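You operate a simulated robot arm through the tools that you are given. There is no shell and no other tool.

You are at the controls of a simulated two-armed robot. One attempt, no reset.

JOB
On the worktop, fold the dish cloth in half.

The check looks at the end state, three seconds after you hand in, the way a careful person would. Anything else that was tipped, shoved, dropped, spilled or broken makes it a failure. Flat cloth is picked up by pressing the open fingertips on it (5 to 10 N) and closing them slowly along it; thin cloth reads only 2 to 8 mm in the jaws.

ROBOT AND FRAMES
Two 6-joint arms with two-finger grippers on one trunk, on a base that drives. Base frame: it is fixed to the floor where the robot stands at the start and does not move with it; the origin is under the middle of the robot, x ahead of it, y to its left, z up; the surface under the hand at the start is at about z = 0.91. Readings come in m, rad, newtons and seconds.
The left shoulder is at the start at [0.07, 0.176, 1.19], the right one opposite. With the tool pointing down near the work surface each hand reaches from about 0.48 to 0.8 m from the robot's upright axis, wherever it stands, measured 20 degrees to its own side. Places, roughly: worktop [0.6, 0.1, 0.9]. Payload 2.45 kg a hand.
The tool frame of a hand sits at the grasp point between the pads (the TCP): z along the fingers, y along the line on which they close. The tips reach 0.026 m beyond it. The gripper opens to 0.096 m. The gripper's body begins 0.069 m behind the TCP.
Orientation is that of the tool frame in the base frame, as a unit quaternion [w, x, y, z]. With the fingers straight down and closing along the base's y, the tool's x points along the base's -x, its y along +y and its z along -z.

CONTROLS
- The arms move only by the tool play_rows. It takes "left_rows", "right_rows" or both (then of equal length, played together; a hand with none holds still); each is a list of rows, each a list of 6 numbers: the shift along the tool's x, y, z in m, then the turn, a rotation vector about the tool's x, y, z in rad. In form: [[tx, ty, tz, wx, wy, wz], ...]. A call has 1 to 20 rows; each row shifts and turns the commanded pose from where the row before left it, along the tool's axes as they then stand. "left_hand" and "right_hand" are, for a hand that has rows, the finger opening in m, from 0 to 0.096, set as the call begins (left out, the last holds). Rows are played at 5 a second. More than 0.05 m and 0.15 rad between two rows, or a gripper value outside its range, and nothing of the call is played. A pose out of reach is approached as far as the arm can. The call stops where the force on the tool passes 40 N (or 10 N more than at its start, if that is more) or the arm is blocked; 0.2 s more then pass. Each finger halts on what it meets, pressing with about 43 N; the grip force reading is that of the motor and also rises with nothing between the fingers. The clock runs only during rows and for 0.2 s after the last one: add rows that do not move to give the fingers time. It gives the time, the measured TCP pose, the force on the tool (base axes), the opening and the grip force at its end, in the units of the frame above (readings bear some noise), with the torque about the TCP (base axes, N m) and any sound that the robot's microphone picked up, and new pictures: "views" is both (left out), scene, wrist or none (wrist: the cameras of the hands that moved).
- Cameras (640 x 400 px; columns grow to the right, rows downward): "scene" is now at [0.1197, 0.0286, 1.4871]; the picture's right is [0.38, -0.92, 0.00], its down [-0.73, -0.30, -0.62] and it looks along [0.57, 0.24, -0.79] (base axes); focal length 290 px, centre (320, 200). "left" rides on the left gripper at [0.082, -0.003, -0.098] in its tool frame; the picture's right is [0.04, 1.00, 0.00], its down [-0.73, 0.03, -0.68] and it looks along [-0.68, 0.03, 0.73] (tool axes); focal length 256 px, centre (320, 200). "right" rides on the right gripper at [0.082, 0.003, -0.098] in its tool frame; the picture's right is [-0.04, 1.00, 0.00], its down [-0.73, -0.03, -0.68] and it looks along [-0.68, -0.03, 0.73] (tool axes); focal length 256 px, centre (320, 200). There is no depth. A picture from a camera that has moved, and an enlarged one, comes with that camera's place and axes in the base frame and with its lens.
- move_column(by): slides the trunk up (or, below 0, down) by that many m; the arms and the scene camera ride with it, the base frame stays. It gives what a move gives, with no picture.
- steer(legs): drives the robot by 1 to 6 legs, each [ahead, left, turn to the left] in m, m and rad, along the robot's own axes; the way and the turn of a leg run together, so that a leg with both is an arc; at most 1.5 m and 3.142 rad a leg. The arms and the cameras ride along, it lands a little off, and it stops where it bumps. It gives what a move gives, and a new picture of the scene camera.
- pan_tilt(pan, tilt): turns the head with the scene camera to pan (to the left, within 1.501 rad either way) and tilt (down, from -0.506 to 1.204), counted from straight ahead of the robot. It gives what a move gives, and a new picture of the scene camera.
- zoom(camera, box): a new picture of the part [left, top, right, bottom] of that camera's present view, enlarged. No time passes.
- finish_job(): hands the job in; it is judged then, once.

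Places have to be worked out from the pictures, the camera data and where the tool is seen. Open the grippers and draw the arms clear of the work before you hand the job in, unless the task says otherwise.

The tools are called after ">>>" by a JSON object that holds its "fn" and its "kwargs". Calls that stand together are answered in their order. play_rows: Moves the arms, as the interface text tells. Its arguments: {"type":"object","properties":{"left_rows":{"type":"array","items":{"type":"array","items":{"type":"number"}}},"left_hand":{"type":"number"},"right_rows":{"type":"array","items":{"type":"array","items":{"type":"number"}}},"right_hand":{"type":"number"},"views":{"type":"string","enum":["both","scene","wrist","none"]}},"required":[]} The other tools are called the same way: move_column (by) slides the trunk up or down; steer (legs) drives the base; pan_tilt (pan, tilt) turns the head that bears the scene camera; zoom (camera, box) takes an enlarged picture of a part of a camera's view; finish_job () hands the job in.

At the start:

```text
time: 0.0
left_eef_pos: [0.4689, 0.4412, 1.0942]
left_tool_rot: [0.0, -0.001, 1.0, -0.001]
left_force: [-0.3, -0.2, -0.2]
left_ft_torque: [-0.02, 0.02, 0.01]
left_finger_gap: 0.096
left_grasp_force: 0.0
right_eef_pos: [0.6376, -0.0927, 1.0277]
right_tool_rot: [0.0, 0.0, 1.0, 0.0]
right_force: [0.1, -0.4, -0.3]
right_ft_torque: [0.0, -0.01, -0.04]
right_finger_gap: 0.096
right_grasp_force: 0.1
trunk travel left (down, up): [-0.675, 0.165]
robot x, y, heading: [0.0009, -0.004, -0.002]
head pan, tilt: [0.394, 0.908]
```

scene: 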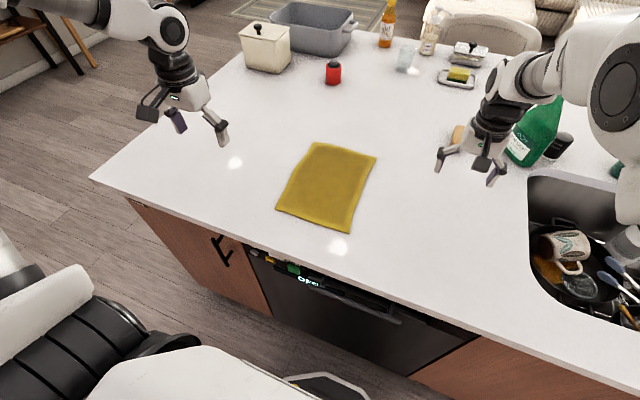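
right: 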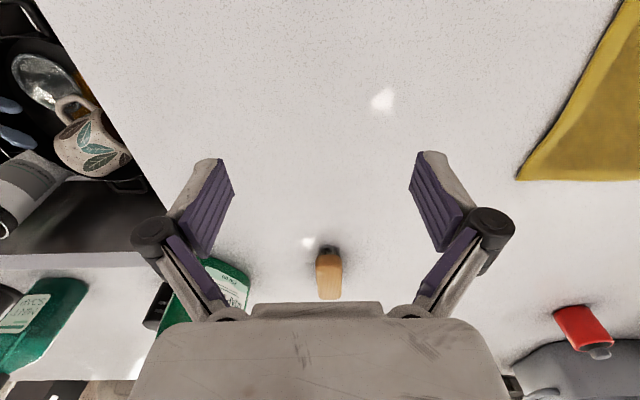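
left: 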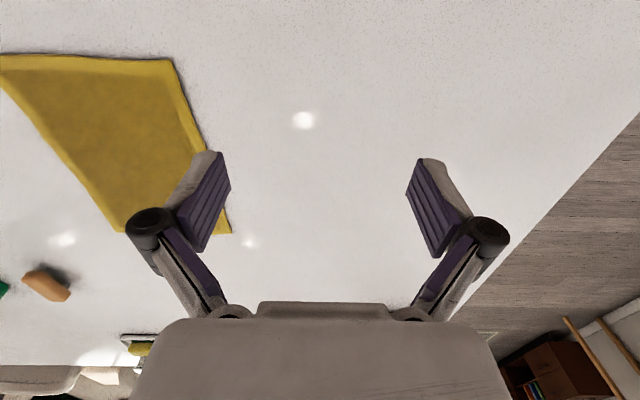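

I'll start by looking closely at the cloth; I judge its corners to be near x 0.47–0.74, y 0.10–0.30. Zooming costs no time.

>>> {"fn": "zoom", "kwargs": {"camera": "scene", "box": [240, 110, 416, 250]}}

>>> {"fn": "zoom", "kwargs": {"camera": "left", "box": [0, 20, 320, 260]}}

```text
2.86 times, centred on (328, 180) of scene
camera zoom: at [0.1197, 0.0286, 1.4871], right [0.38, -0.92, 0.0], down [-0.73, -0.3, -0.62], along [0.57, 0.24, -0.79], focal length 827 px, centre (297, 257)
```

zoom: 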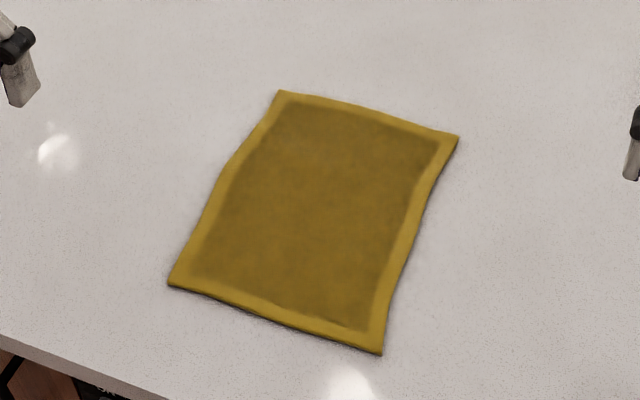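

```text
1.67 times, centred on (160, 140) of left
camera zoom: at [0.3876, 0.4395, 1.1922], right [-0.04, 1.0, 0.0], down [0.73, 0.03, 0.68], along [0.68, 0.03, -0.73], focal length 427 px, centre (587, 300)
```

zoom: 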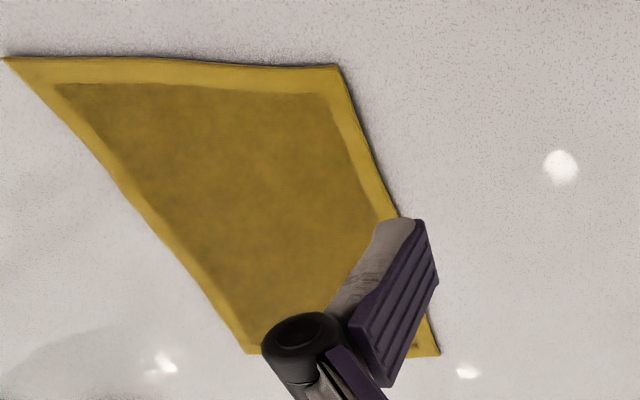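

The cloth lies about A(0.734, 0.304), B(0.739, 0.114), C(0.470, 0.103), D(0.466, 0.294), and both cameras agree. I'll shift the robot 0.2 m left and slightly back, so both hands can reach the far and near edges symmetrically.

>>> {"fn": "steer", "kwargs": {"legs": [[-0.02, 0.2, 0]]}}

```text
time: 1.6
left_eef_pos: [0.4486, 0.6409, 1.0951]
left_tool_rot: [0.0, 0.0, 1.0, 0.0]
left_force: [-0.4, -0.3, 0.7]
left_ft_torque: [-0.04, 0.0, 0.03]
left_finger_gap: 0.0961
left_grasp_force: 0.1
right_eef_pos: [0.6175, 0.1073, 1.0275]
right_tool_rot: [0.0, 0.0, 1.0, 0.0]
right_force: [-0.7, 0.0, -0.2]
right_ft_torque: [-0.01, 0.0, 0.02]
right_finger_gap: 0.0962
right_grasp_force: 0.0
trunk travel left (down, up): [-0.675, 0.165]
robot x, y, heading: [-0.0211, 0.1999, 0.007]
head pan, tilt: [0.394, 0.908]
camera scene: at [0.0996, 0.227, 1.4871], right [0.39, -0.92, 0.0], down [-0.73, -0.3, -0.62], along [0.57, 0.24, -0.79], focal length 290 px, centre (320, 200)
```

scene: 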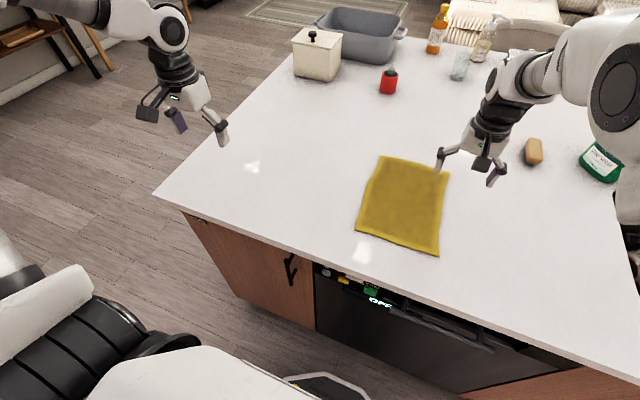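

The robot landed at y 0.2. Now I'll point the head straight at the cloth.

>>> {"fn": "pan_tilt", "kwargs": {"pan": 0.0, "tilt": 0.85}}

```text
time: 2.5
left_eef_pos: [0.4493, 0.6413, 1.0944]
left_tool_rot: [0.0, 0.0, 1.0, -0.001]
left_force: [0.4, -0.1, -0.4]
left_ft_torque: [-0.01, -0.01, -0.04]
left_finger_gap: 0.0961
left_grasp_force: 0.0
right_eef_pos: [0.618, 0.1069, 1.0279]
right_tool_rot: [0.0, 0.0, 1.0, -0.001]
right_force: [0.1, -0.9, 0.6]
right_ft_torque: [0.0, 0.0, -0.01]
right_finger_gap: 0.0959
right_grasp_force: 0.1
trunk travel left (down, up): [-0.675, 0.165]
robot x, y, heading: [-0.021, 0.201, 0.0]
head pan, tilt: [0.0, 0.85]
camera scene: at [0.1085, 0.1991, 1.4915], right [0.0, -1.0, 0.0], down [-0.75, 0.0, -0.66], along [0.66, 0.0, -0.75], focal length 290 px, centre (320, 200)
```

scene: 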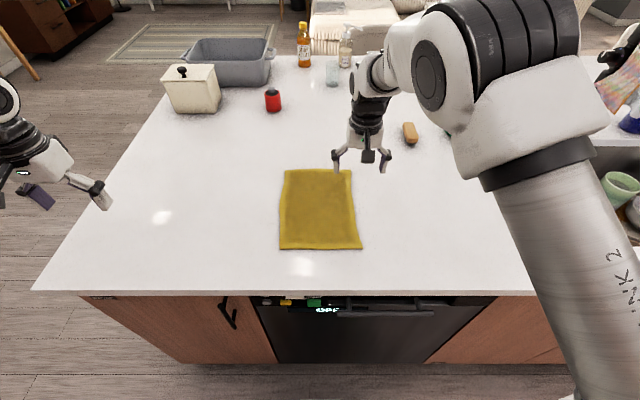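

The cloth is now centred in front of the robot. I'll bring both hands to a hover at z≈1.0 above the far corners, left at about (0.72, 0.30) and right at (0.7245, 0.12), with the fingers partly closed.

>>> {"fn": "play_rows", "kwargs": {"left_rows": [[-0.02258, -0.02842, 0.00783, 0, 0, 0], [-0.02258, -0.02842, 0.00783, 0, 0, 0], [-0.02258, -0.02842, 0.00783, 0, 0, 0], [-0.02258, -0.02842, 0.00783, 0, 0, 0], [-0.02258, -0.02842, 0.00783, 0, 0, 0], [-0.02258, -0.02842, 0.00783, 0, 0, 0], [-0.02258, -0.02842, 0.00783, 0, 0, 0], [-0.02258, -0.02842, 0.00783, 0, 0, 0], [-0.02258, -0.02842, 0.00783, 0, 0, 0], [-0.02258, -0.02842, 0.00783, 0, 0, 0], [-0.02258, -0.02842, 0.00783, 0, 0, 0], [-0.02258, -0.02842, 0.00783, 0, 0, 0]], "right_rows": [[-0.008875, 0.00109, 0.00233, 0, 0, 0], [-0.008875, 0.00109, 0.00233, 0, 0, 0], [-0.008875, 0.00109, 0.00233, 0, 0, 0], [-0.008875, 0.00109, 0.00233, 0, 0, 0], [-0.008875, 0.00109, 0.00233, 0, 0, 0], [-0.008875, 0.00109, 0.00233, 0, 0, 0], [-0.008875, 0.00109, 0.00233, 0, 0, 0], [-0.008875, 0.00109, 0.00233, 0, 0, 0], [-0.008875, 0.00109, 0.00233, 0, 0, 0], [-0.008875, 0.00109, 0.00233, 0, 0, 0], [-0.008875, 0.00109, 0.00233, 0, 0, 0], [-0.008875, 0.00109, 0.00233, 0, 0, 0]], "left_hand": 0.024, "right_hand": 0.024, "views": "both"}}

```text
time: 5.1
left_eef_pos: [0.7226, 0.3025, 0.9988]
left_tool_rot: [-0.003, -0.001, 1.0, 0.002]
left_force: [1.4, 0.0, 0.5]
left_ft_torque: [0.01, 0.03, 0.0]
left_finger_gap: 0.0239
left_grasp_force: 0.0
right_eef_pos: [0.7215, 0.1162, 0.9989]
right_tool_rot: [-0.001, 0.0, 1.0, 0.0]
right_force: [0.3, 0.3, 0.5]
right_ft_torque: [0.02, 0.05, 0.01]
right_finger_gap: 0.0242
right_grasp_force: 0.0
right hand out of reach, approached as far as the arm can: row 12
trunk travel left (down, up): [-0.675, 0.165]
robot x, y, heading: [-0.0193, 0.1996, 0.001]
head pan, tilt: [0.0, 0.85]
camera scene: at [0.1113, 0.1982, 1.4914], right [0.0, -1.0, 0.0], down [-0.75, 0.0, -0.66], along [0.66, 0.0, -0.75], focal length 290 px, centre (320, 200)
camera right: at [0.6371, 0.1199, 1.0961], right [0.04, 1.0, 0.0], down [0.74, -0.03, 0.68], along [0.68, -0.03, -0.74], focal length 256 px, centre (320, 200)
camera left: at [0.6402, 0.2989, 1.0964], right [-0.04, 1.0, 0.0], down [0.74, 0.03, 0.68], along [0.67, 0.03, -0.74], focal length 256 px, centre (320, 200)
```

scene: 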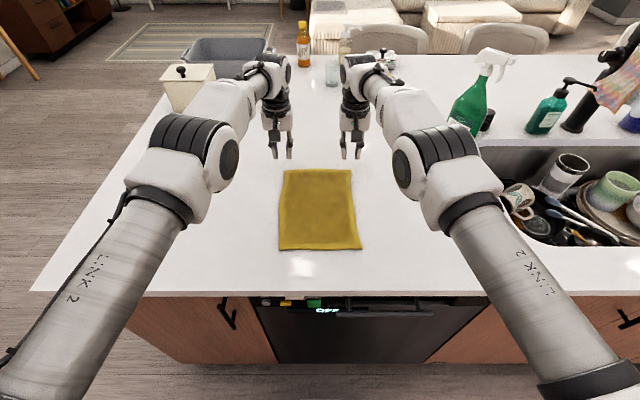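
right: 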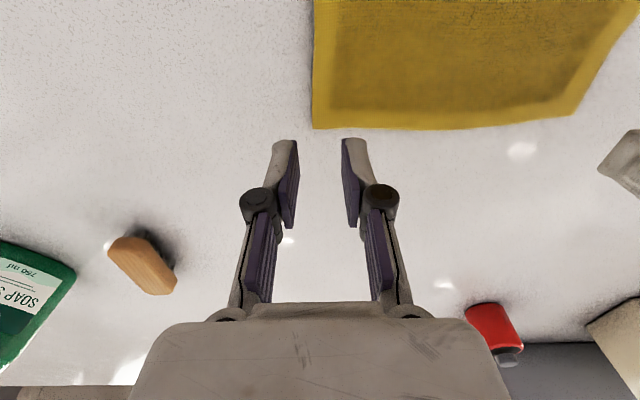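
left: 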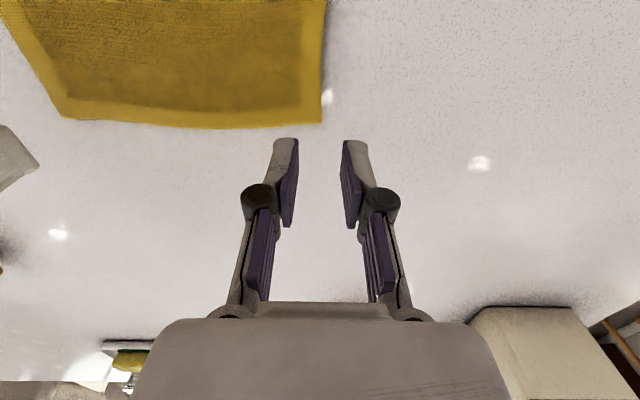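

The right hand is right at its far reach limit at x 0.7215, so I'll drive ahead about 0.035 m. Both the far and near edges should then be comfortably reachable.

>>> {"fn": "steer", "kwargs": {"legs": [[0.035, 0, 0]]}}

```text
time: 5.9
left_eef_pos: [0.7507, 0.3021, 1.0038]
left_tool_rot: [0.001, 0.0, 1.0, 0.001]
left_force: [-0.5, 1.0, -0.4]
left_ft_torque: [0.01, -0.05, 0.03]
left_finger_gap: 0.024
left_grasp_force: 0.1
right_eef_pos: [0.7502, 0.1177, 1.0031]
right_tool_rot: [0.002, -0.001, 1.0, 0.0]
right_force: [-0.3, 0.1, -0.2]
right_ft_torque: [0.03, -0.03, -0.04]
right_finger_gap: 0.024
right_grasp_force: 0.1
trunk travel left (down, up): [-0.675, 0.165]
robot x, y, heading: [0.0132, 0.2008, 0.0]
head pan, tilt: [0.0, 0.85]
camera scene: at [0.138, 0.1989, 1.4922], right [0.0, -1.0, 0.0], down [-0.75, 0.0, -0.66], along [0.66, 0.0, -0.75], focal length 290 px, centre (320, 200)
```

scene: 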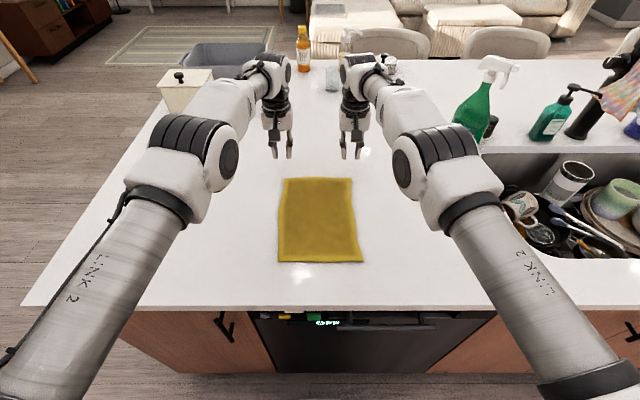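

From the wrist views I place corner A at (0.728, 0.305) and B at (0.732, 0.109). I'll bring the hands to pinch points just inside those corners, left (0.715, 0.281) and right (0.717, 0.133), hovering with the tips about 2 cm above the cloth.

>>> {"fn": "play_rows", "kwargs": {"left_rows": [[0.0119, -0.007, 0.0163, 0, 0, 0], [0.0119, -0.007, 0.0163, 0, 0, 0], [0.0119, -0.007, 0.0163, 0, 0, 0], [0, 0, 0, 0, 0, 0]], "right_rows": [[0.01107, 0.0051, 0.016, 0, 0, 0], [0.01107, 0.0051, 0.016, 0, 0, 0], [0.01107, 0.0051, 0.016, 0, 0, 0], [0, 0, 0, 0, 0, 0]], "views": "both"}}

```text
time: 6.9
left_eef_pos: [0.7178, 0.2825, 0.954]
left_tool_rot: [0.001, -0.001, 1.0, 0.0]
left_force: [0.2, -0.5, 0.3]
left_ft_torque: [0.01, -0.02, 0.0]
left_finger_gap: 0.0241
left_grasp_force: 0.1
right_eef_pos: [0.7183, 0.1326, 0.9532]
right_tool_rot: [0.001, 0.0, 1.0, 0.0]
right_force: [-0.1, -0.4, -0.7]
right_ft_torque: [-0.01, -0.04, -0.01]
right_finger_gap: 0.0241
right_grasp_force: 0.1
trunk travel left (down, up): [-0.675, 0.165]
robot x, y, heading: [0.015, 0.1971, -0.005]
head pan, tilt: [0.0, 0.85]
camera scene: at [0.1417, 0.199, 1.4917], right [0.0, -1.0, 0.0], down [-0.75, 0.0, -0.66], along [0.66, 0.0, -0.75], focal length 290 px, centre (320, 200)
camera right: at [0.6346, 0.136, 1.0503], right [0.04, 1.0, 0.0], down [0.73, -0.03, 0.68], along [0.68, -0.03, -0.73], focal length 256 px, centre (320, 200)
camera left: at [0.6364, 0.2788, 1.0503], right [-0.04, 1.0, 0.0], down [0.73, 0.03, 0.68], along [0.68, 0.03, -0.73], focal length 256 px, centre (320, 200)
```

scene: 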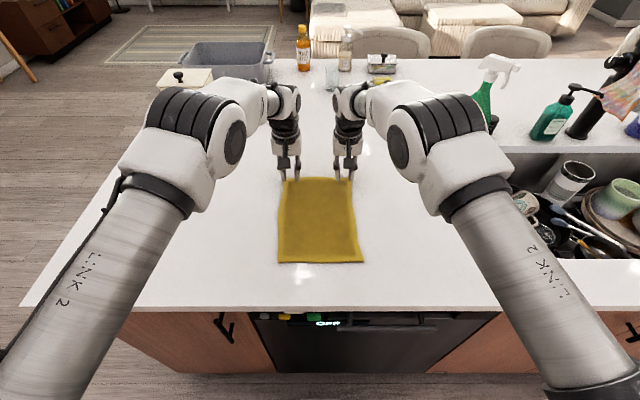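
right: 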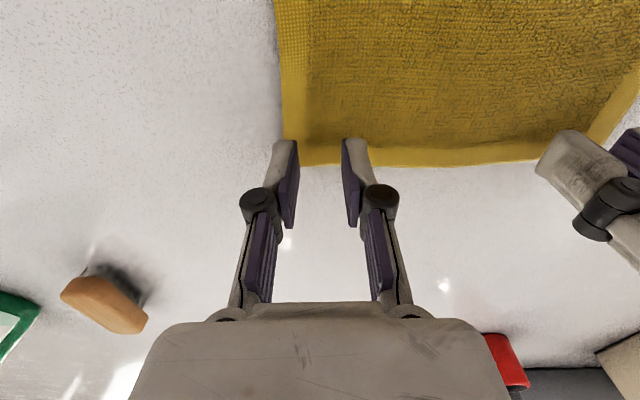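
left: 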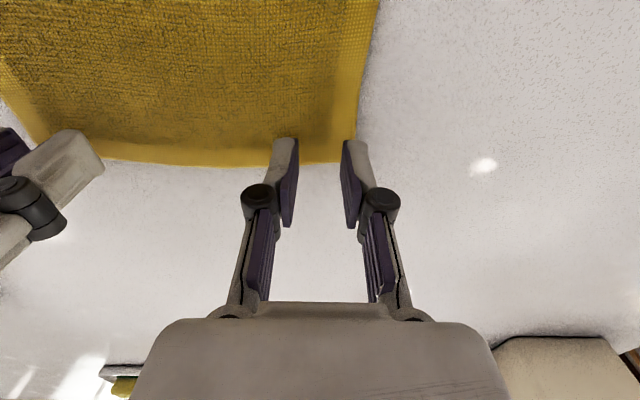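

The tips hover about 14 mm inside the far edge, but the outer fingers sit right at the side edges, so I'll shift each hand about 4 mm inward. I'll also lower both by 10 mm.

>>> {"fn": "play_rows", "kwargs": {"left_rows": [[0.002, -0.004, 0.003, 0, 0, 0], [0, 0, 0.0035, 0, 0, 0], [0, 0, 0.0035, 0, 0, 0], [0, 0, 0, 0, 0, 0]], "right_rows": [[0.002, 0.004, 0.003, 0, 0, 0], [0, 0, 0.0035, 0, 0, 0], [0, 0, 0.0035, 0, 0, 0], [0, 0, 0, 0, 0, 0]], "views": "wrist"}}

```text
time: 7.9
left_eef_pos: [0.7173, 0.2783, 0.942]
left_tool_rot: [0.0, 0.0, 1.0, 0.0]
left_force: [0.0, 0.1, 0.8]
left_ft_torque: [-0.01, 0.01, 0.05]
left_finger_gap: 0.0239
left_grasp_force: 0.1
right_eef_pos: [0.7167, 0.1363, 0.9418]
right_tool_rot: [0.001, 0.0, 1.0, 0.0]
right_force: [-0.4, -0.2, 0.1]
right_ft_torque: [-0.02, 0.01, 0.02]
right_finger_gap: 0.0242
right_grasp_force: 0.1
trunk travel left (down, up): [-0.675, 0.165]
robot x, y, heading: [0.0121, 0.1986, -0.004]
head pan, tilt: [0.0, 0.85]
camera right: at [0.6338, 0.1401, 1.0399], right [0.04, 1.0, 0.0], down [0.73, -0.03, 0.68], along [0.68, -0.03, -0.73], focal length 256 px, centre (320, 200)
camera left: at [0.6352, 0.2747, 1.0394], right [-0.04, 1.0, 0.0], down [0.73, 0.03, 0.68], along [0.68, 0.03, -0.73], focal length 256 px, centre (320, 200)
```

right: 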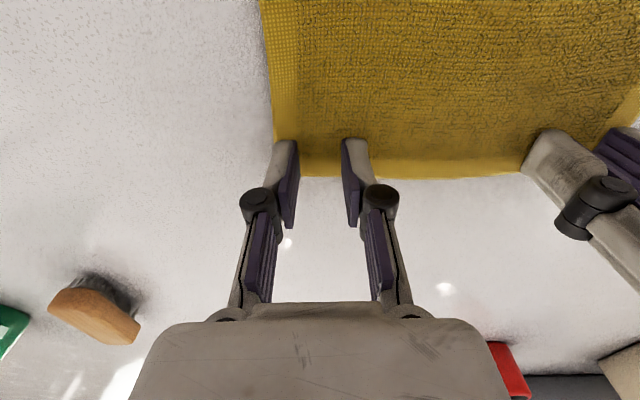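
left: 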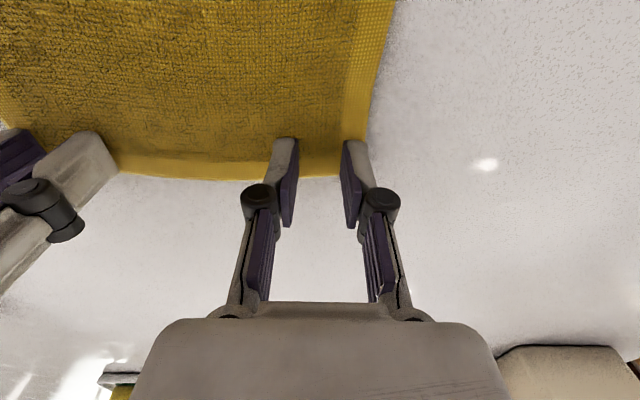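

Aligned well, with the tips at about z 0.916. Now I'll lower in 2 mm steps until contact.

>>> {"fn": "play_rows", "kwargs": {"left_rows": [[0, 0, 0.002, 0, 0, 0], [0, 0, 0.002, 0, 0, 0], [0, 0, 0, 0, 0, 0]], "right_rows": [[0, 0, 0.002, 0, 0, 0], [0, 0, 0.002, 0, 0, 0], [0, 0, 0, 0, 0, 0]], "views": "none"}}

```text
time: 8.7
left_eef_pos: [0.7163, 0.2784, 0.9403]
left_tool_rot: [0.002, 0.0, 1.0, 0.0]
left_force: [1.8, -1.0, 8.1]
left_ft_torque: [0.01, -0.05, -0.03]
left_finger_gap: 0.0239
left_grasp_force: 0.0
right_eef_pos: [0.7176, 0.1353, 0.9402]
right_tool_rot: [0.0, 0.0, 1.0, -0.001]
right_force: [0.9, 1.1, 4.6]
right_ft_torque: [0.06, -0.03, -0.02]
right_finger_gap: 0.0241
right_grasp_force: 0.2
trunk travel left (down, up): [-0.675, 0.165]
robot x, y, heading: [0.016, 0.1986, -0.003]
head pan, tilt: [0.0, 0.85]
```

Contact: left reads about 8 N and right about 4.6 N. I'll press the right down 1 mm more and start closing both hands slowly in small steps.

>>> {"fn": "play_rows", "kwargs": {"left_rows": [[0, 0, 0, 0, 0, 0], [0, 0, 0, 0, 0, 0]], "right_rows": [[0, 0, 0.001, 0, 0, 0], [0, 0, 0, 0, 0, 0]], "left_hand": 0.02, "right_hand": 0.02, "views": "none"}}

>>> {"fn": "play_rows", "kwargs": {"left_rows": [[0, 0, 0, 0, 0, 0], [0, 0, 0, 0, 0, 0]], "right_rows": [[0, 0, 0, 0, 0, 0], [0, 0, 0, 0, 0, 0]], "left_hand": 0.016, "right_hand": 0.016, "views": "wrist"}}

```text
time: 9.3
left_eef_pos: [0.7159, 0.2777, 0.939]
left_tool_rot: [0.001, 0.0, 1.0, 0.0]
left_force: [2.3, -1.0, 8.6]
left_ft_torque: [-0.02, -0.04, -0.01]
left_finger_gap: 0.0194
left_grasp_force: 0.1
right_eef_pos: [0.7176, 0.1352, 0.9399]
right_tool_rot: [0.001, 0.001, 1.0, -0.001]
right_force: [0.8, -0.8, 9.4]
right_ft_torque: [-0.01, -0.05, 0.0]
right_finger_gap: 0.0195
right_grasp_force: 0.1
trunk travel left (down, up): [-0.675, 0.165]
robot x, y, heading: [0.0165, 0.2, 0.001]
head pan, tilt: [0.0, 0.85]
```

```text
time: 9.9
left_eef_pos: [0.715, 0.277, 0.9394]
left_tool_rot: [0.0, 0.0, 1.0, 0.0]
left_force: [0.8, -1.2, 8.5]
left_ft_torque: [-0.07, 0.03, 0.06]
left_finger_gap: 0.0159
left_grasp_force: 0.0
right_eef_pos: [0.7162, 0.1361, 0.9387]
right_tool_rot: [0.001, 0.0, 1.0, 0.0]
right_force: [0.8, 0.2, 10.6]
right_ft_torque: [0.09, -0.04, 0.0]
right_finger_gap: 0.0158
right_grasp_force: 0.0
trunk travel left (down, up): [-0.675, 0.165]
robot x, y, heading: [0.0149, 0.1995, 0.001]
head pan, tilt: [0.0, 0.85]
camera right: at [0.6323, 0.1394, 1.0362], right [0.04, 1.0, 0.0], down [0.73, -0.03, 0.68], along [0.68, -0.03, -0.73], focal length 256 px, centre (320, 200)
camera left: at [0.6334, 0.2745, 1.0366], right [-0.04, 1.0, 0.0], down [0.73, 0.03, 0.68], along [0.68, 0.03, -0.73], focal length 256 px, centre (320, 200)
```

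right: 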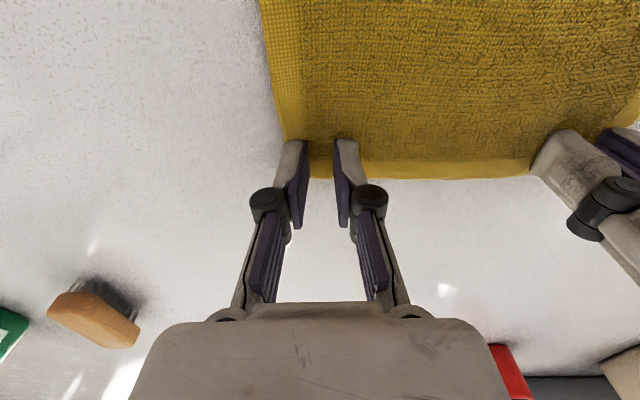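
left: 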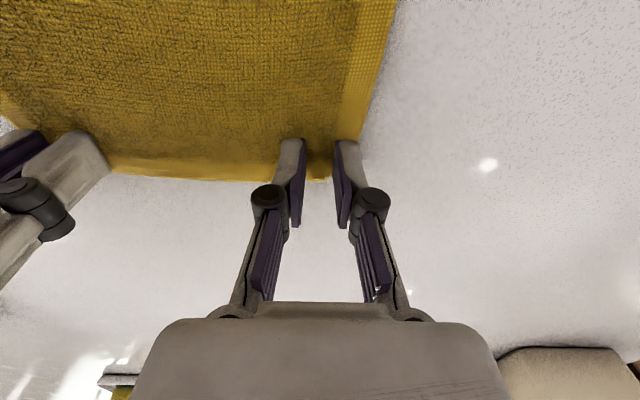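

The cloth is being gathered at steady pressure (about 8.5 and 10.6 N). I'll keep closing in small steps.

>>> {"fn": "play_rows", "kwargs": {"left_rows": [[0, 0, 0, 0, 0, 0], [0, 0, 0, 0, 0, 0]], "right_rows": [[0, 0, 0, 0, 0, 0], [0, 0, 0, 0, 0, 0]], "left_hand": 0.012, "right_hand": 0.012, "views": "none"}}

>>> {"fn": "play_rows", "kwargs": {"left_rows": [[0, 0, 0, 0, 0, 0], [0, 0, 0, 0, 0, 0]], "right_rows": [[0, 0, 0, 0, 0, 0], [0, 0, 0, 0, 0, 0]], "left_hand": 0.008, "right_hand": 0.008, "views": "wrist"}}

```text
time: 10.5
left_eef_pos: [0.715, 0.277, 0.9399]
left_tool_rot: [0.0, 0.0, 1.0, 0.0]
left_force: [0.1, -0.3, 6.6]
left_ft_torque: [-0.01, 0.07, -0.02]
left_finger_gap: 0.011
left_grasp_force: 0.1
right_eef_pos: [0.7152, 0.1369, 0.9385]
right_tool_rot: [0.001, -0.001, 1.0, 0.0]
right_force: [0.8, 0.9, 10.5]
right_ft_torque: [0.05, -0.02, 0.04]
right_finger_gap: 0.0113
right_grasp_force: 0.0
trunk travel left (down, up): [-0.675, 0.165]
robot x, y, heading: [0.0152, 0.1947, -0.002]
head pan, tilt: [0.0, 0.85]
```

```text
time: 11.1
left_eef_pos: [0.7161, 0.2774, 0.9396]
left_tool_rot: [0.001, 0.0, 1.0, 0.0]
left_force: [-0.7, 0.4, 5.3]
left_ft_torque: [0.02, 0.0, 0.03]
left_finger_gap: 0.0064
left_grasp_force: 0.0
right_eef_pos: [0.716, 0.1351, 0.939]
right_tool_rot: [0.001, 0.0, 1.0, 0.0]
right_force: [0.9, 0.0, 10.4]
right_ft_torque: [-0.01, 0.0, 0.0]
right_finger_gap: 0.0065
right_grasp_force: 0.0
trunk travel left (down, up): [-0.675, 0.165]
robot x, y, heading: [0.013, 0.1991, 0.002]
head pan, tilt: [0.0, 0.85]
camera right: at [0.6322, 0.1395, 1.036], right [0.04, 1.0, 0.0], down [0.73, -0.03, 0.68], along [0.68, -0.03, -0.73], focal length 256 px, centre (320, 200)
camera left: at [0.6335, 0.2748, 1.0365], right [-0.04, 1.0, 0.0], down [0.73, 0.03, 0.68], along [0.68, 0.03, -0.73], focal length 256 px, centre (320, 200)
```

right: 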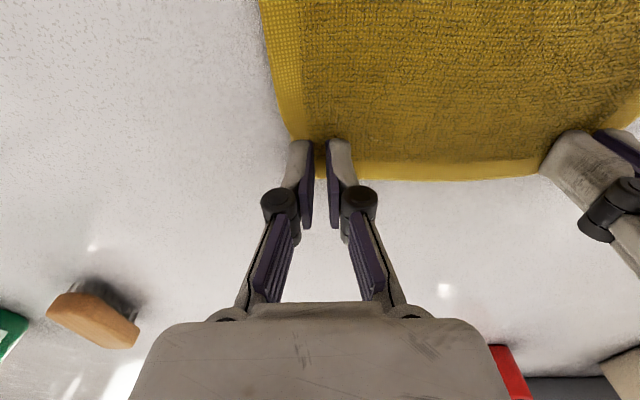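
left: 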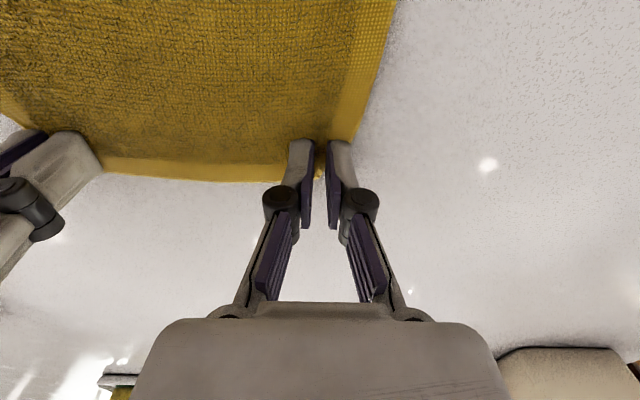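

The gather is forming at a 6.5 mm gap. I'll press the left 1 mm more and close both fully to pinch.

>>> {"fn": "play_rows", "kwargs": {"left_rows": [[0, 0, 0.001, 0, 0, 0], [0, 0, 0, 0, 0, 0]], "right_rows": [[0, 0, 0, 0, 0, 0], [0, 0, 0, 0, 0, 0]], "left_hand": 0.004, "right_hand": 0.004, "views": "none"}}

>>> {"fn": "play_rows", "kwargs": {"left_rows": [[0, 0, 0, 0, 0, 0], [0, 0, 0, 0, 0, 0], [0, 0, 0, 0, 0, 0]], "right_rows": [[0, 0, 0, 0, 0, 0], [0, 0, 0, 0, 0, 0], [0, 0, 0, 0, 0, 0]], "left_hand": 0.0, "right_hand": 0.0, "views": "wrist"}}

```text
time: 11.7
left_eef_pos: [0.7156, 0.2769, 0.9381]
left_tool_rot: [0.002, 0.0, 1.0, 0.0]
left_force: [0.1, 0.1, 8.1]
left_ft_torque: [0.05, 0.02, 0.02]
left_finger_gap: 0.0024
left_grasp_force: 0.2
right_eef_pos: [0.7162, 0.1363, 0.9387]
right_tool_rot: [0.001, -0.001, 1.0, 0.0]
right_force: [-0.1, -0.2, 7.3]
right_ft_torque: [-0.03, 0.01, 0.0]
right_finger_gap: 0.002
right_grasp_force: 0.0
trunk travel left (down, up): [-0.675, 0.165]
robot x, y, heading: [0.0124, 0.1982, -0.002]
head pan, tilt: [0.0, 0.85]
```

```text
time: 12.5
left_eef_pos: [0.7154, 0.2772, 0.9377]
left_tool_rot: [0.001, 0.001, 1.0, 0.0]
left_force: [-0.7, 1.3, 7.2]
left_ft_torque: [0.03, -0.02, -0.03]
left_finger_gap: 0.0
left_grasp_force: 28.2
right_eef_pos: [0.7161, 0.1365, 0.9395]
right_tool_rot: [0.0, 0.0, 1.0, 0.0]
right_force: [-1.5, -0.7, 4.9]
right_ft_torque: [0.0, -0.03, -0.01]
right_finger_gap: 0.0
right_grasp_force: 28.5
trunk travel left (down, up): [-0.675, 0.165]
robot x, y, heading: [0.0121, 0.203, -0.001]
head pan, tilt: [0.0, 0.85]
camera right: at [0.6323, 0.1396, 1.0357], right [0.04, 1.0, 0.0], down [0.73, -0.03, 0.68], along [0.68, -0.03, -0.73], focal length 256 px, centre (320, 200)
camera left: at [0.6336, 0.2744, 1.0354], right [-0.04, 1.0, 0.0], down [0.73, 0.03, 0.68], along [0.68, 0.03, -0.73], focal length 256 px, centre (320, 200)
```

right: 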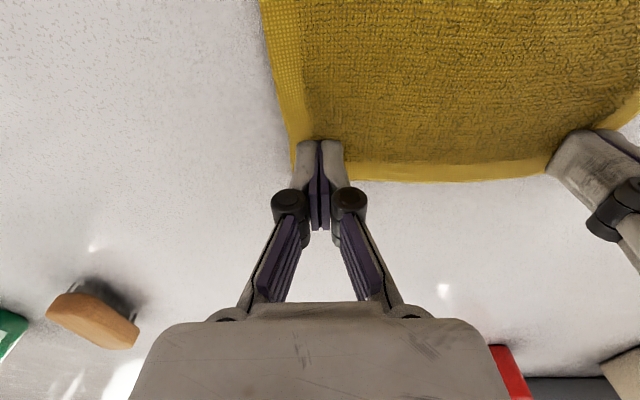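
left: 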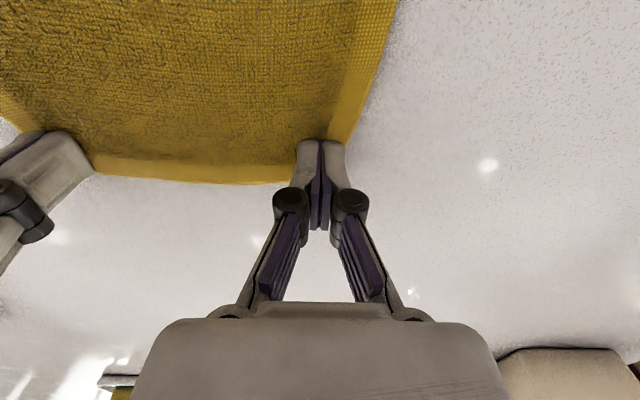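

The gap went to 0, so the tips slid over the cloth without trapping it; the start opening was too narrow to raise a ridge. I'll lift slightly and look before trying a wider opening.

>>> {"fn": "play_rows", "kwargs": {"left_rows": [[0, 0, -0.006, 0, 0, 0], [0, 0, -0.006, 0, 0, 0], [0, 0, -0.008, 0, 0, 0], [0, 0, 0, 0, 0, 0]], "right_rows": [[0, 0, -0.006, 0, 0, 0], [0, 0, -0.006, 0, 0, 0], [0, 0, -0.008, 0, 0, 0], [0, 0, 0, 0, 0, 0]], "views": "both"}}

```text
time: 13.5
left_eef_pos: [0.7177, 0.2773, 0.9569]
left_tool_rot: [0.0, 0.0, 1.0, 0.0]
left_force: [-0.6, 0.1, 0.6]
left_ft_torque: [-0.02, -0.01, 0.0]
left_finger_gap: 0.0
left_grasp_force: 28.9
right_eef_pos: [0.7179, 0.1365, 0.9562]
right_tool_rot: [0.0, 0.0, 1.0, 0.0]
right_force: [0.0, 0.3, -0.3]
right_ft_torque: [-0.01, -0.01, 0.03]
right_finger_gap: 0.0001
right_grasp_force: 28.8
trunk travel left (down, up): [-0.675, 0.165]
robot x, y, heading: [0.014, 0.199, -0.002]
head pan, tilt: [0.0, 0.85]
camera scene: at [0.1435, 0.1989, 1.4915], right [0.0, -1.0, 0.0], down [-0.75, 0.0, -0.66], along [0.66, 0.0, -0.75], focal length 290 px, centre (320, 200)
camera right: at [0.6341, 0.1398, 1.0545], right [0.04, 1.0, 0.0], down [0.73, -0.03, 0.68], along [0.68, -0.03, -0.73], focal length 256 px, centre (320, 200)
camera left: at [0.6358, 0.2744, 1.0542], right [-0.04, 1.0, 0.0], down [0.73, 0.03, 0.68], along [0.68, 0.03, -0.73], focal length 256 px, centre (320, 200)
```

scene: 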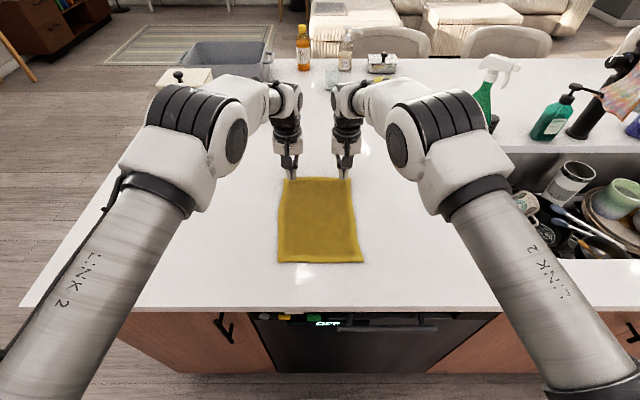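
right: 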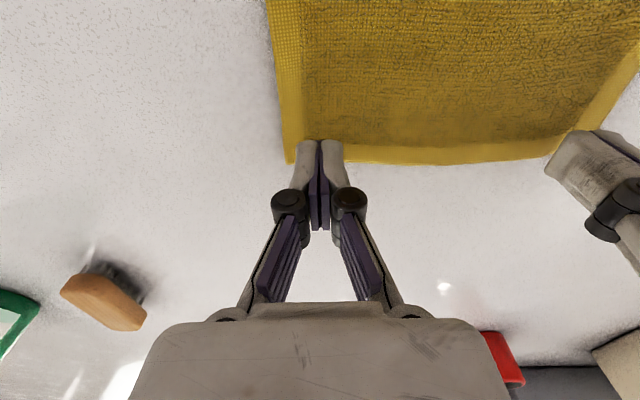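
left: 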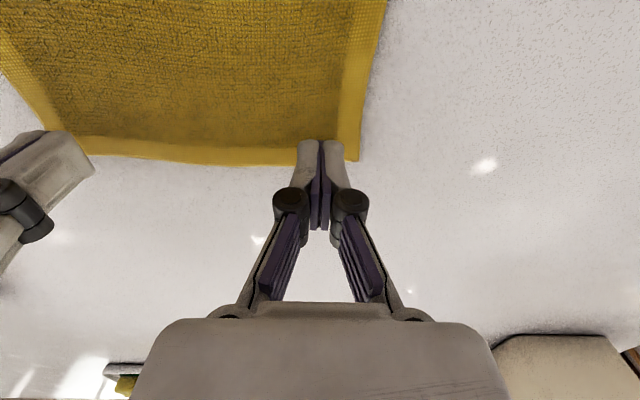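

The cloth sprang back flat, with corners now about A(0.731, 0.304) and B(0.731, 0.114). I'll move the left hand aside and try the right with a 55 mm opening, centred at y≈0.1535, so a real ridge can form.

>>> {"fn": "play_rows", "kwargs": {"left_rows": [[0, 0.02, -0.015, 0, 0, 0], [0, 0.02, -0.015, 0, 0, 0], [0, 0.02, 0, 0, 0, 0], [0, 0, 0, 0, 0, 0]], "right_rows": [[0, 0.0085, 0, 0, 0, 0], [0.001, 0.0085, 0.004, 0, 0, 0], [0, 0, 0.006, 0, 0, 0], [0, 0, 0, 0, 0, 0]], "right_hand": 0.055, "left_hand": 0.055, "views": "wrist"}}

```text
time: 14.5
left_eef_pos: [0.7158, 0.3361, 0.9864]
left_tool_rot: [0.0, 0.0, 1.0, 0.0]
left_force: [0.3, -0.2, 0.0]
left_ft_torque: [-0.02, 0.03, -0.03]
left_finger_gap: 0.0551
left_grasp_force: 0.0
right_eef_pos: [0.7167, 0.1532, 0.9472]
right_tool_rot: [0.001, -0.001, 1.0, 0.0]
right_force: [0.3, 0.9, 0.2]
right_ft_torque: [0.01, 0.0, 0.0]
right_finger_gap: 0.0551
right_grasp_force: 0.1
trunk travel left (down, up): [-0.675, 0.165]
robot x, y, heading: [0.0165, 0.1991, -0.002]
head pan, tilt: [0.0, 0.85]
camera right: at [0.633, 0.1565, 1.0447], right [0.04, 1.0, 0.0], down [0.73, -0.03, 0.68], along [0.68, -0.03, -0.73], focal length 256 px, centre (320, 200)
camera left: at [0.6347, 0.3343, 1.0845], right [-0.04, 1.0, 0.0], down [0.73, 0.03, 0.68], along [0.68, 0.03, -0.73], focal length 256 px, centre (320, 200)
```

right: 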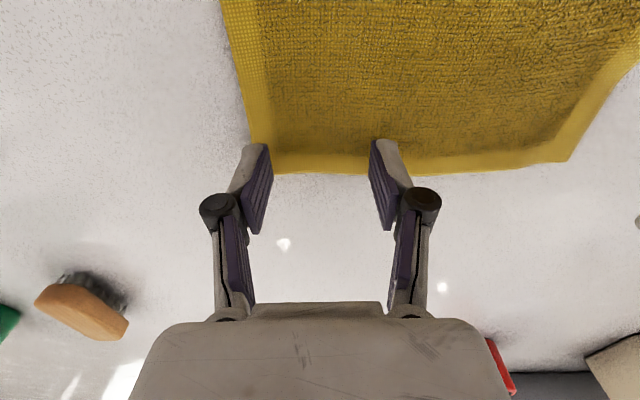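
left: 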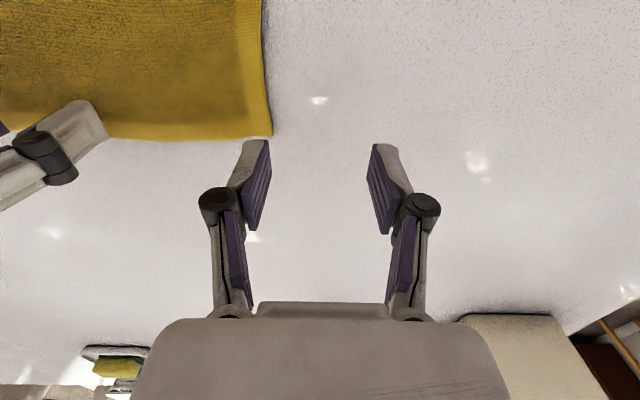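

Right fingers straddle 55 mm just inside the side and far edges. Lowering to contact and pressing to about 8–10 N.

>>> {"fn": "play_rows", "kwargs": {"right_rows": [[0, 0, 0.003, 0, 0, 0], [0, 0, 0.003, 0, 0, 0], [0, 0, 0.002, 0, 0, 0], [0, 0, 0.001, 0, 0, 0], [0, 0, 0, 0, 0, 0]], "views": "none"}}

```text
time: 15.7
left_eef_pos: [0.7154, 0.3384, 0.9869]
left_tool_rot: [0.0, 0.001, 1.0, 0.0]
left_force: [0.2, -0.2, 0.1]
left_ft_torque: [-0.01, -0.02, 0.0]
left_finger_gap: 0.0551
left_grasp_force: 0.0
right_eef_pos: [0.7172, 0.1527, 0.9374]
right_tool_rot: [0.0, 0.0, 1.0, -0.001]
right_force: [0.7, 0.0, 0.3]
right_ft_torque: [0.0, 0.03, 0.0]
right_finger_gap: 0.0553
right_grasp_force: 0.2
trunk travel left (down, up): [-0.675, 0.165]
robot x, y, heading: [0.0159, 0.1951, 0.001]
head pan, tilt: [0.0, 0.85]
```

No contact yet at 0.9374, so the tips retract slightly when wider open. I'll go further down in 1 mm steps.

>>> {"fn": "play_rows", "kwargs": {"right_rows": [[0, 0, 0.001, 0, 0, 0], [0, 0, 0.001, 0, 0, 0], [0, 0, 0.001, 0, 0, 0], [0, 0, 0, 0, 0, 0]], "views": "none"}}

```text
time: 16.7
left_eef_pos: [0.7153, 0.3372, 0.9875]
left_tool_rot: [0.002, 0.0, 1.0, 0.0]
left_force: [-0.3, -0.9, -0.5]
left_ft_torque: [0.01, 0.05, 0.01]
left_finger_gap: 0.055
left_grasp_force: 0.1
right_eef_pos: [0.7167, 0.1545, 0.9377]
right_tool_rot: [0.001, -0.001, 1.0, 0.0]
right_force: [0.1, -0.2, 8.8]
right_ft_torque: [0.04, 0.04, 0.03]
right_finger_gap: 0.0528
right_grasp_force: 0.0
trunk travel left (down, up): [-0.675, 0.165]
robot x, y, heading: [0.0096, 0.1991, 0.002]
head pan, tilt: [0.0, 0.85]
```

Contact at 8.8 N. Closing the right slowly now.

>>> {"fn": "play_rows", "kwargs": {"right_rows": [[0, 0, 0, 0, 0, 0], [0, 0, 0, 0, 0, 0]], "right_hand": 0.048, "views": "none"}}

>>> {"fn": "play_rows", "kwargs": {"right_rows": [[0, 0, 0, 0, 0, 0], [0, 0, 0, 0, 0, 0]], "right_hand": 0.042, "views": "none"}}

>>> {"fn": "play_rows", "kwargs": {"right_rows": [[0, 0, 0, 0, 0, 0], [0, 0, 0, 0, 0, 0]], "right_hand": 0.036, "views": "wrist"}}

```text
time: 17.3
left_eef_pos: [0.7142, 0.3367, 0.9876]
left_tool_rot: [0.001, 0.0, 1.0, 0.0]
left_force: [0.1, 0.3, -0.3]
left_ft_torque: [0.01, -0.03, 0.02]
left_finger_gap: 0.055
left_grasp_force: 0.0
right_eef_pos: [0.7159, 0.154, 0.9368]
right_tool_rot: [0.001, 0.0, 1.0, 0.0]
right_force: [0.5, 0.0, 8.0]
right_ft_torque: [-0.02, 0.0, -0.03]
right_finger_gap: 0.0508
right_grasp_force: 0.1
trunk travel left (down, up): [-0.675, 0.165]
robot x, y, heading: [0.0125, 0.2006, 0.003]
head pan, tilt: [0.0, 0.85]
```

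```text
time: 17.9
left_eef_pos: [0.7168, 0.3362, 0.9889]
left_tool_rot: [0.001, 0.0, 1.0, -0.001]
left_force: [-0.3, 0.3, 0.5]
left_ft_torque: [-0.03, 0.02, -0.01]
left_finger_gap: 0.0551
left_grasp_force: 0.0
right_eef_pos: [0.7158, 0.1539, 0.9365]
right_tool_rot: [0.0, 0.0, 1.0, 0.0]
right_force: [0.1, -0.2, 6.5]
right_ft_torque: [-0.02, 0.0, -0.01]
right_finger_gap: 0.0432
right_grasp_force: 0.0
trunk travel left (down, up): [-0.675, 0.165]
robot x, y, heading: [0.0116, 0.199, -0.001]
head pan, tilt: [0.0, 0.85]
```

```text
time: 18.5
left_eef_pos: [0.7168, 0.3367, 0.9877]
left_tool_rot: [0.001, 0.0, 1.0, 0.0]
left_force: [0.0, 0.1, -0.4]
left_ft_torque: [0.0, -0.04, 0.0]
left_finger_gap: 0.0548
left_grasp_force: 0.1
right_eef_pos: [0.7162, 0.1532, 0.9372]
right_tool_rot: [0.001, 0.0, 1.0, 0.001]
right_force: [0.4, -0.5, 8.1]
right_ft_torque: [-0.03, 0.03, 0.0]
right_finger_gap: 0.0371
right_grasp_force: 0.0
trunk travel left (down, up): [-0.675, 0.165]
robot x, y, heading: [0.0165, 0.1998, -0.002]
head pan, tilt: [0.0, 0.85]
camera right: at [0.6322, 0.157, 1.0333], right [0.04, 1.0, 0.0], down [0.73, -0.03, 0.68], along [0.68, -0.03, -0.73], focal length 256 px, centre (320, 200)
```

right: 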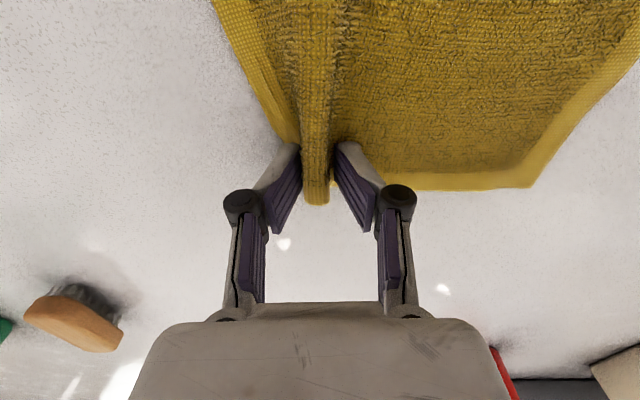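

A clear ridge has formed between the right fingers. Continuing to close.

>>> {"fn": "play_rows", "kwargs": {"right_rows": [[0, 0, 0, 0, 0, 0], [0, 0, 0, 0, 0, 0]], "right_hand": 0.028, "views": "none"}}

>>> {"fn": "play_rows", "kwargs": {"right_rows": [[0, 0, 0, 0, 0, 0], [0, 0, 0, 0, 0, 0]], "right_hand": 0.021, "views": "none"}}

>>> {"fn": "play_rows", "kwargs": {"right_rows": [[0, 0, 0, 0, 0, 0], [0, 0, 0, 0, 0, 0]], "right_hand": 0.014, "views": "wrist"}}

```text
time: 19.1
left_eef_pos: [0.7156, 0.3356, 0.9872]
left_tool_rot: [0.001, 0.0, 1.0, 0.0]
left_force: [-0.1, -0.4, -0.2]
left_ft_torque: [-0.02, 0.02, 0.0]
left_finger_gap: 0.0551
left_grasp_force: 0.1
right_eef_pos: [0.7156, 0.1543, 0.937]
right_tool_rot: [0.001, 0.0, 1.0, 0.0]
right_force: [-0.1, 0.7, 10.7]
right_ft_torque: [-0.01, 0.04, 0.0]
right_finger_gap: 0.03
right_grasp_force: 0.0
trunk travel left (down, up): [-0.675, 0.165]
robot x, y, heading: [0.0164, 0.1974, 0.002]
head pan, tilt: [0.0, 0.85]
```

```text
time: 19.7
left_eef_pos: [0.7127, 0.3369, 0.9892]
left_tool_rot: [0.002, 0.0, 1.0, 0.0]
left_force: [0.2, 0.5, 0.9]
left_ft_torque: [0.03, -0.03, -0.01]
left_finger_gap: 0.0551
left_grasp_force: 0.0
right_eef_pos: [0.7155, 0.154, 0.9388]
right_tool_rot: [0.002, 0.0, 1.0, 0.0]
right_force: [4.0, -0.4, 17.5]
right_ft_torque: [0.01, -0.11, 0.03]
right_finger_gap: 0.0191
right_grasp_force: 0.0
trunk travel left (down, up): [-0.675, 0.165]
robot x, y, heading: [0.0158, 0.1996, 0.003]
head pan, tilt: [0.0, 0.85]
```

```text
time: 20.3
left_eef_pos: [0.7134, 0.3369, 0.9899]
left_tool_rot: [0.002, 0.0, 1.0, 0.0]
left_force: [-0.2, 0.1, 0.2]
left_ft_torque: [-0.02, -0.02, 0.01]
left_finger_gap: 0.0551
left_grasp_force: 0.1
right_eef_pos: [0.7144, 0.1537, 0.9377]
right_tool_rot: [0.003, -0.001, 1.0, -0.001]
right_force: [3.3, 0.7, 24.0]
right_ft_torque: [0.07, -0.09, -0.01]
right_finger_gap: 0.0142
right_grasp_force: 0.1
trunk travel left (down, up): [-0.675, 0.165]
robot x, y, heading: [0.0148, 0.1999, 0.002]
head pan, tilt: [0.0, 0.85]
camera right: at [0.6308, 0.1572, 1.0353], right [0.04, 1.0, 0.0], down [0.73, -0.03, 0.68], along [0.68, -0.03, -0.73], focal length 256 px, centre (320, 200)
```

right: 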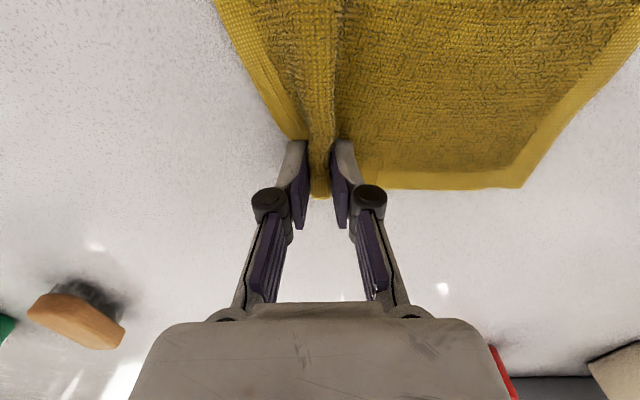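

The ridge is held, but the press rose to 24 N because the tips extend as the fingers close. I'll ease up 2 mm while closing the rest of the way.

>>> {"fn": "play_rows", "kwargs": {"right_rows": [[0, 0, -0.0015, 0, 0, 0], [0, 0, 0, 0, 0, 0]], "right_hand": 0.009, "views": "none"}}

>>> {"fn": "play_rows", "kwargs": {"right_rows": [[0, 0, -0.0005, 0, 0, 0], [0, 0, 0, 0, 0, 0], [0, 0, 0, 0, 0, 0]], "right_hand": 0.0, "views": "wrist"}}

```text
time: 20.9
left_eef_pos: [0.7148, 0.3364, 0.9884]
left_tool_rot: [0.001, -0.001, 1.0, 0.0]
left_force: [-0.1, 1.0, -0.6]
left_ft_torque: [0.01, 0.05, 0.0]
left_finger_gap: 0.0549
left_grasp_force: 0.0
right_eef_pos: [0.716, 0.1537, 0.9389]
right_tool_rot: [0.001, 0.0, 1.0, -0.001]
right_force: [2.0, -0.6, 22.4]
right_ft_torque: [0.03, -0.02, -0.01]
right_finger_gap: 0.009
right_grasp_force: 9.5
trunk travel left (down, up): [-0.675, 0.165]
robot x, y, heading: [0.0113, 0.2008, -0.001]
head pan, tilt: [0.0, 0.85]
```

```text
time: 21.7
left_eef_pos: [0.7144, 0.3368, 0.9884]
left_tool_rot: [0.001, 0.001, 1.0, 0.0]
left_force: [-0.6, -0.3, -0.5]
left_ft_torque: [0.01, 0.0, 0.0]
left_finger_gap: 0.0551
left_grasp_force: 0.1
right_eef_pos: [0.7144, 0.154, 0.9389]
right_tool_rot: [0.002, -0.001, 1.0, 0.0]
right_force: [-1.1, 1.3, 14.1]
right_ft_torque: [0.05, 0.03, 0.04]
right_finger_gap: 0.0059
right_grasp_force: 34.7
trunk travel left (down, up): [-0.675, 0.165]
robot x, y, heading: [0.0119, 0.1987, 0.002]
head pan, tilt: [0.0, 0.85]
camera right: at [0.6311, 0.157, 1.0359], right [0.04, 1.0, 0.0], down [0.73, -0.03, 0.68], along [0.68, -0.03, -0.73], focal length 256 px, centre (320, 200)
```

right: 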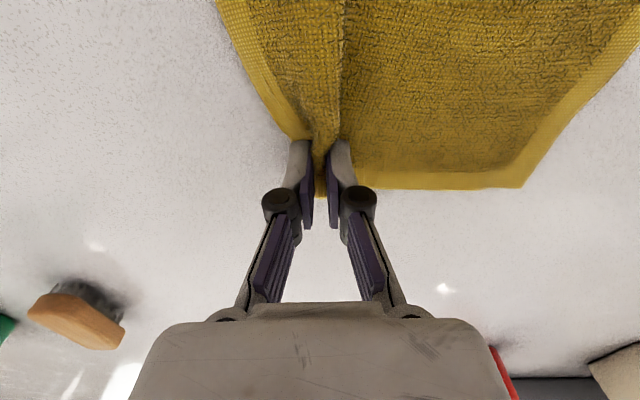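

The right jaw holds cloth (5.9 mm gap), but the wide gather pulled corner A in to y≈0.28. That leaves no room for the left gripper's 98 mm body beside it, so I'll open and let the cloth spread again, then repeat with a moderate opening of about 42 mm for both hands.

>>> {"fn": "play_rows", "kwargs": {"right_rows": [[0, 0, 0, 0, 0, 0], [0, 0, 0, 0, 0, 0], [0, 0, -0.005, 0, 0, 0], [0, 0, -0.006, 0, 0, 0], [0, 0, -0.006, 0, 0, 0], [0, 0, 0, 0, 0, 0], [0, 0, 0, 0, 0, 0]], "right_hand": 0.055, "views": "both"}}

>>> {"fn": "zoom", "kwargs": {"camera": "left", "box": [0, 0, 640, 400]}}

```text
time: 23.3
left_eef_pos: [0.7176, 0.3367, 0.9861]
left_tool_rot: [0.0, -0.001, 1.0, 0.0]
left_force: [-0.2, 0.0, -0.5]
left_ft_torque: [-0.01, 0.03, 0.03]
left_finger_gap: 0.0553
left_grasp_force: 0.1
right_eef_pos: [0.7164, 0.154, 0.9548]
right_tool_rot: [0.0, -0.001, 1.0, -0.001]
right_force: [-0.6, -0.2, 0.0]
right_ft_torque: [0.01, 0.01, -0.03]
right_finger_gap: 0.055
right_grasp_force: 0.0
trunk travel left (down, up): [-0.675, 0.165]
robot x, y, heading: [0.0176, 0.201, -0.0]
head pan, tilt: [0.0, 0.85]
camera scene: at [0.1429, 0.1989, 1.4916], right [0.0, -1.0, 0.0], down [-0.75, 0.0, -0.66], along [0.66, 0.0, -0.75], focal length 290 px, centre (320, 200)
camera right: at [0.6333, 0.157, 1.0519], right [0.04, 1.0, 0.0], down [0.73, -0.03, 0.68], along [0.68, -0.03, -0.73], focal length 256 px, centre (320, 200)
```

scene: 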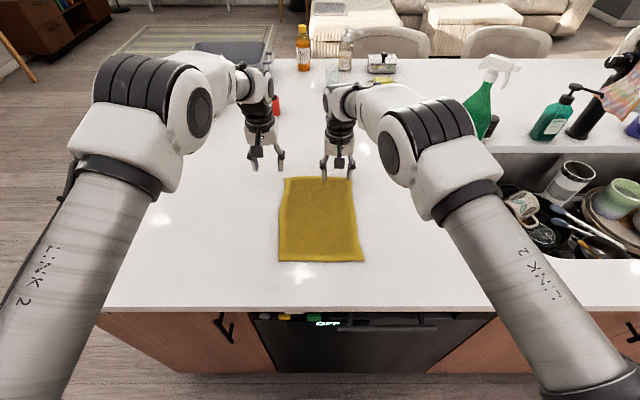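
right: 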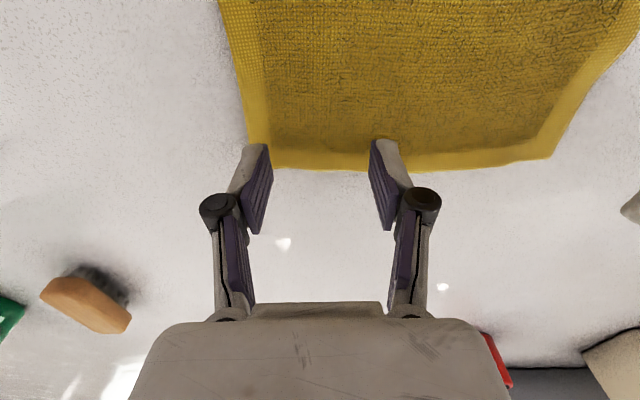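

```text
1.00 times, centred on (320, 200) of left (not enlarged: the box is as wide or as high as the picture)
camera zoom: at [0.6347, 0.3343, 1.0844], right [-0.04, 1.0, 0.0], down [0.73, 0.03, 0.68], along [0.68, 0.03, -0.73], focal length 256 px, centre (320, 200)
```

zoom: 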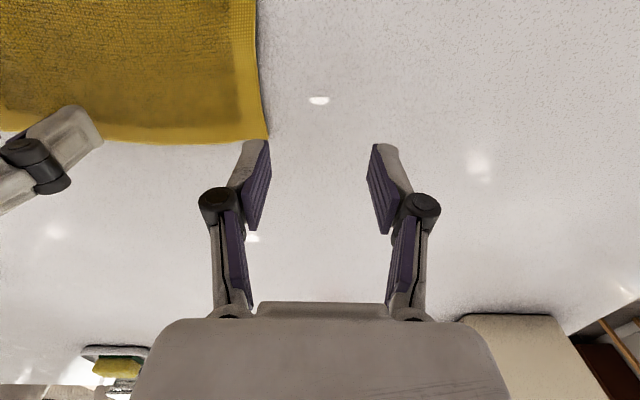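

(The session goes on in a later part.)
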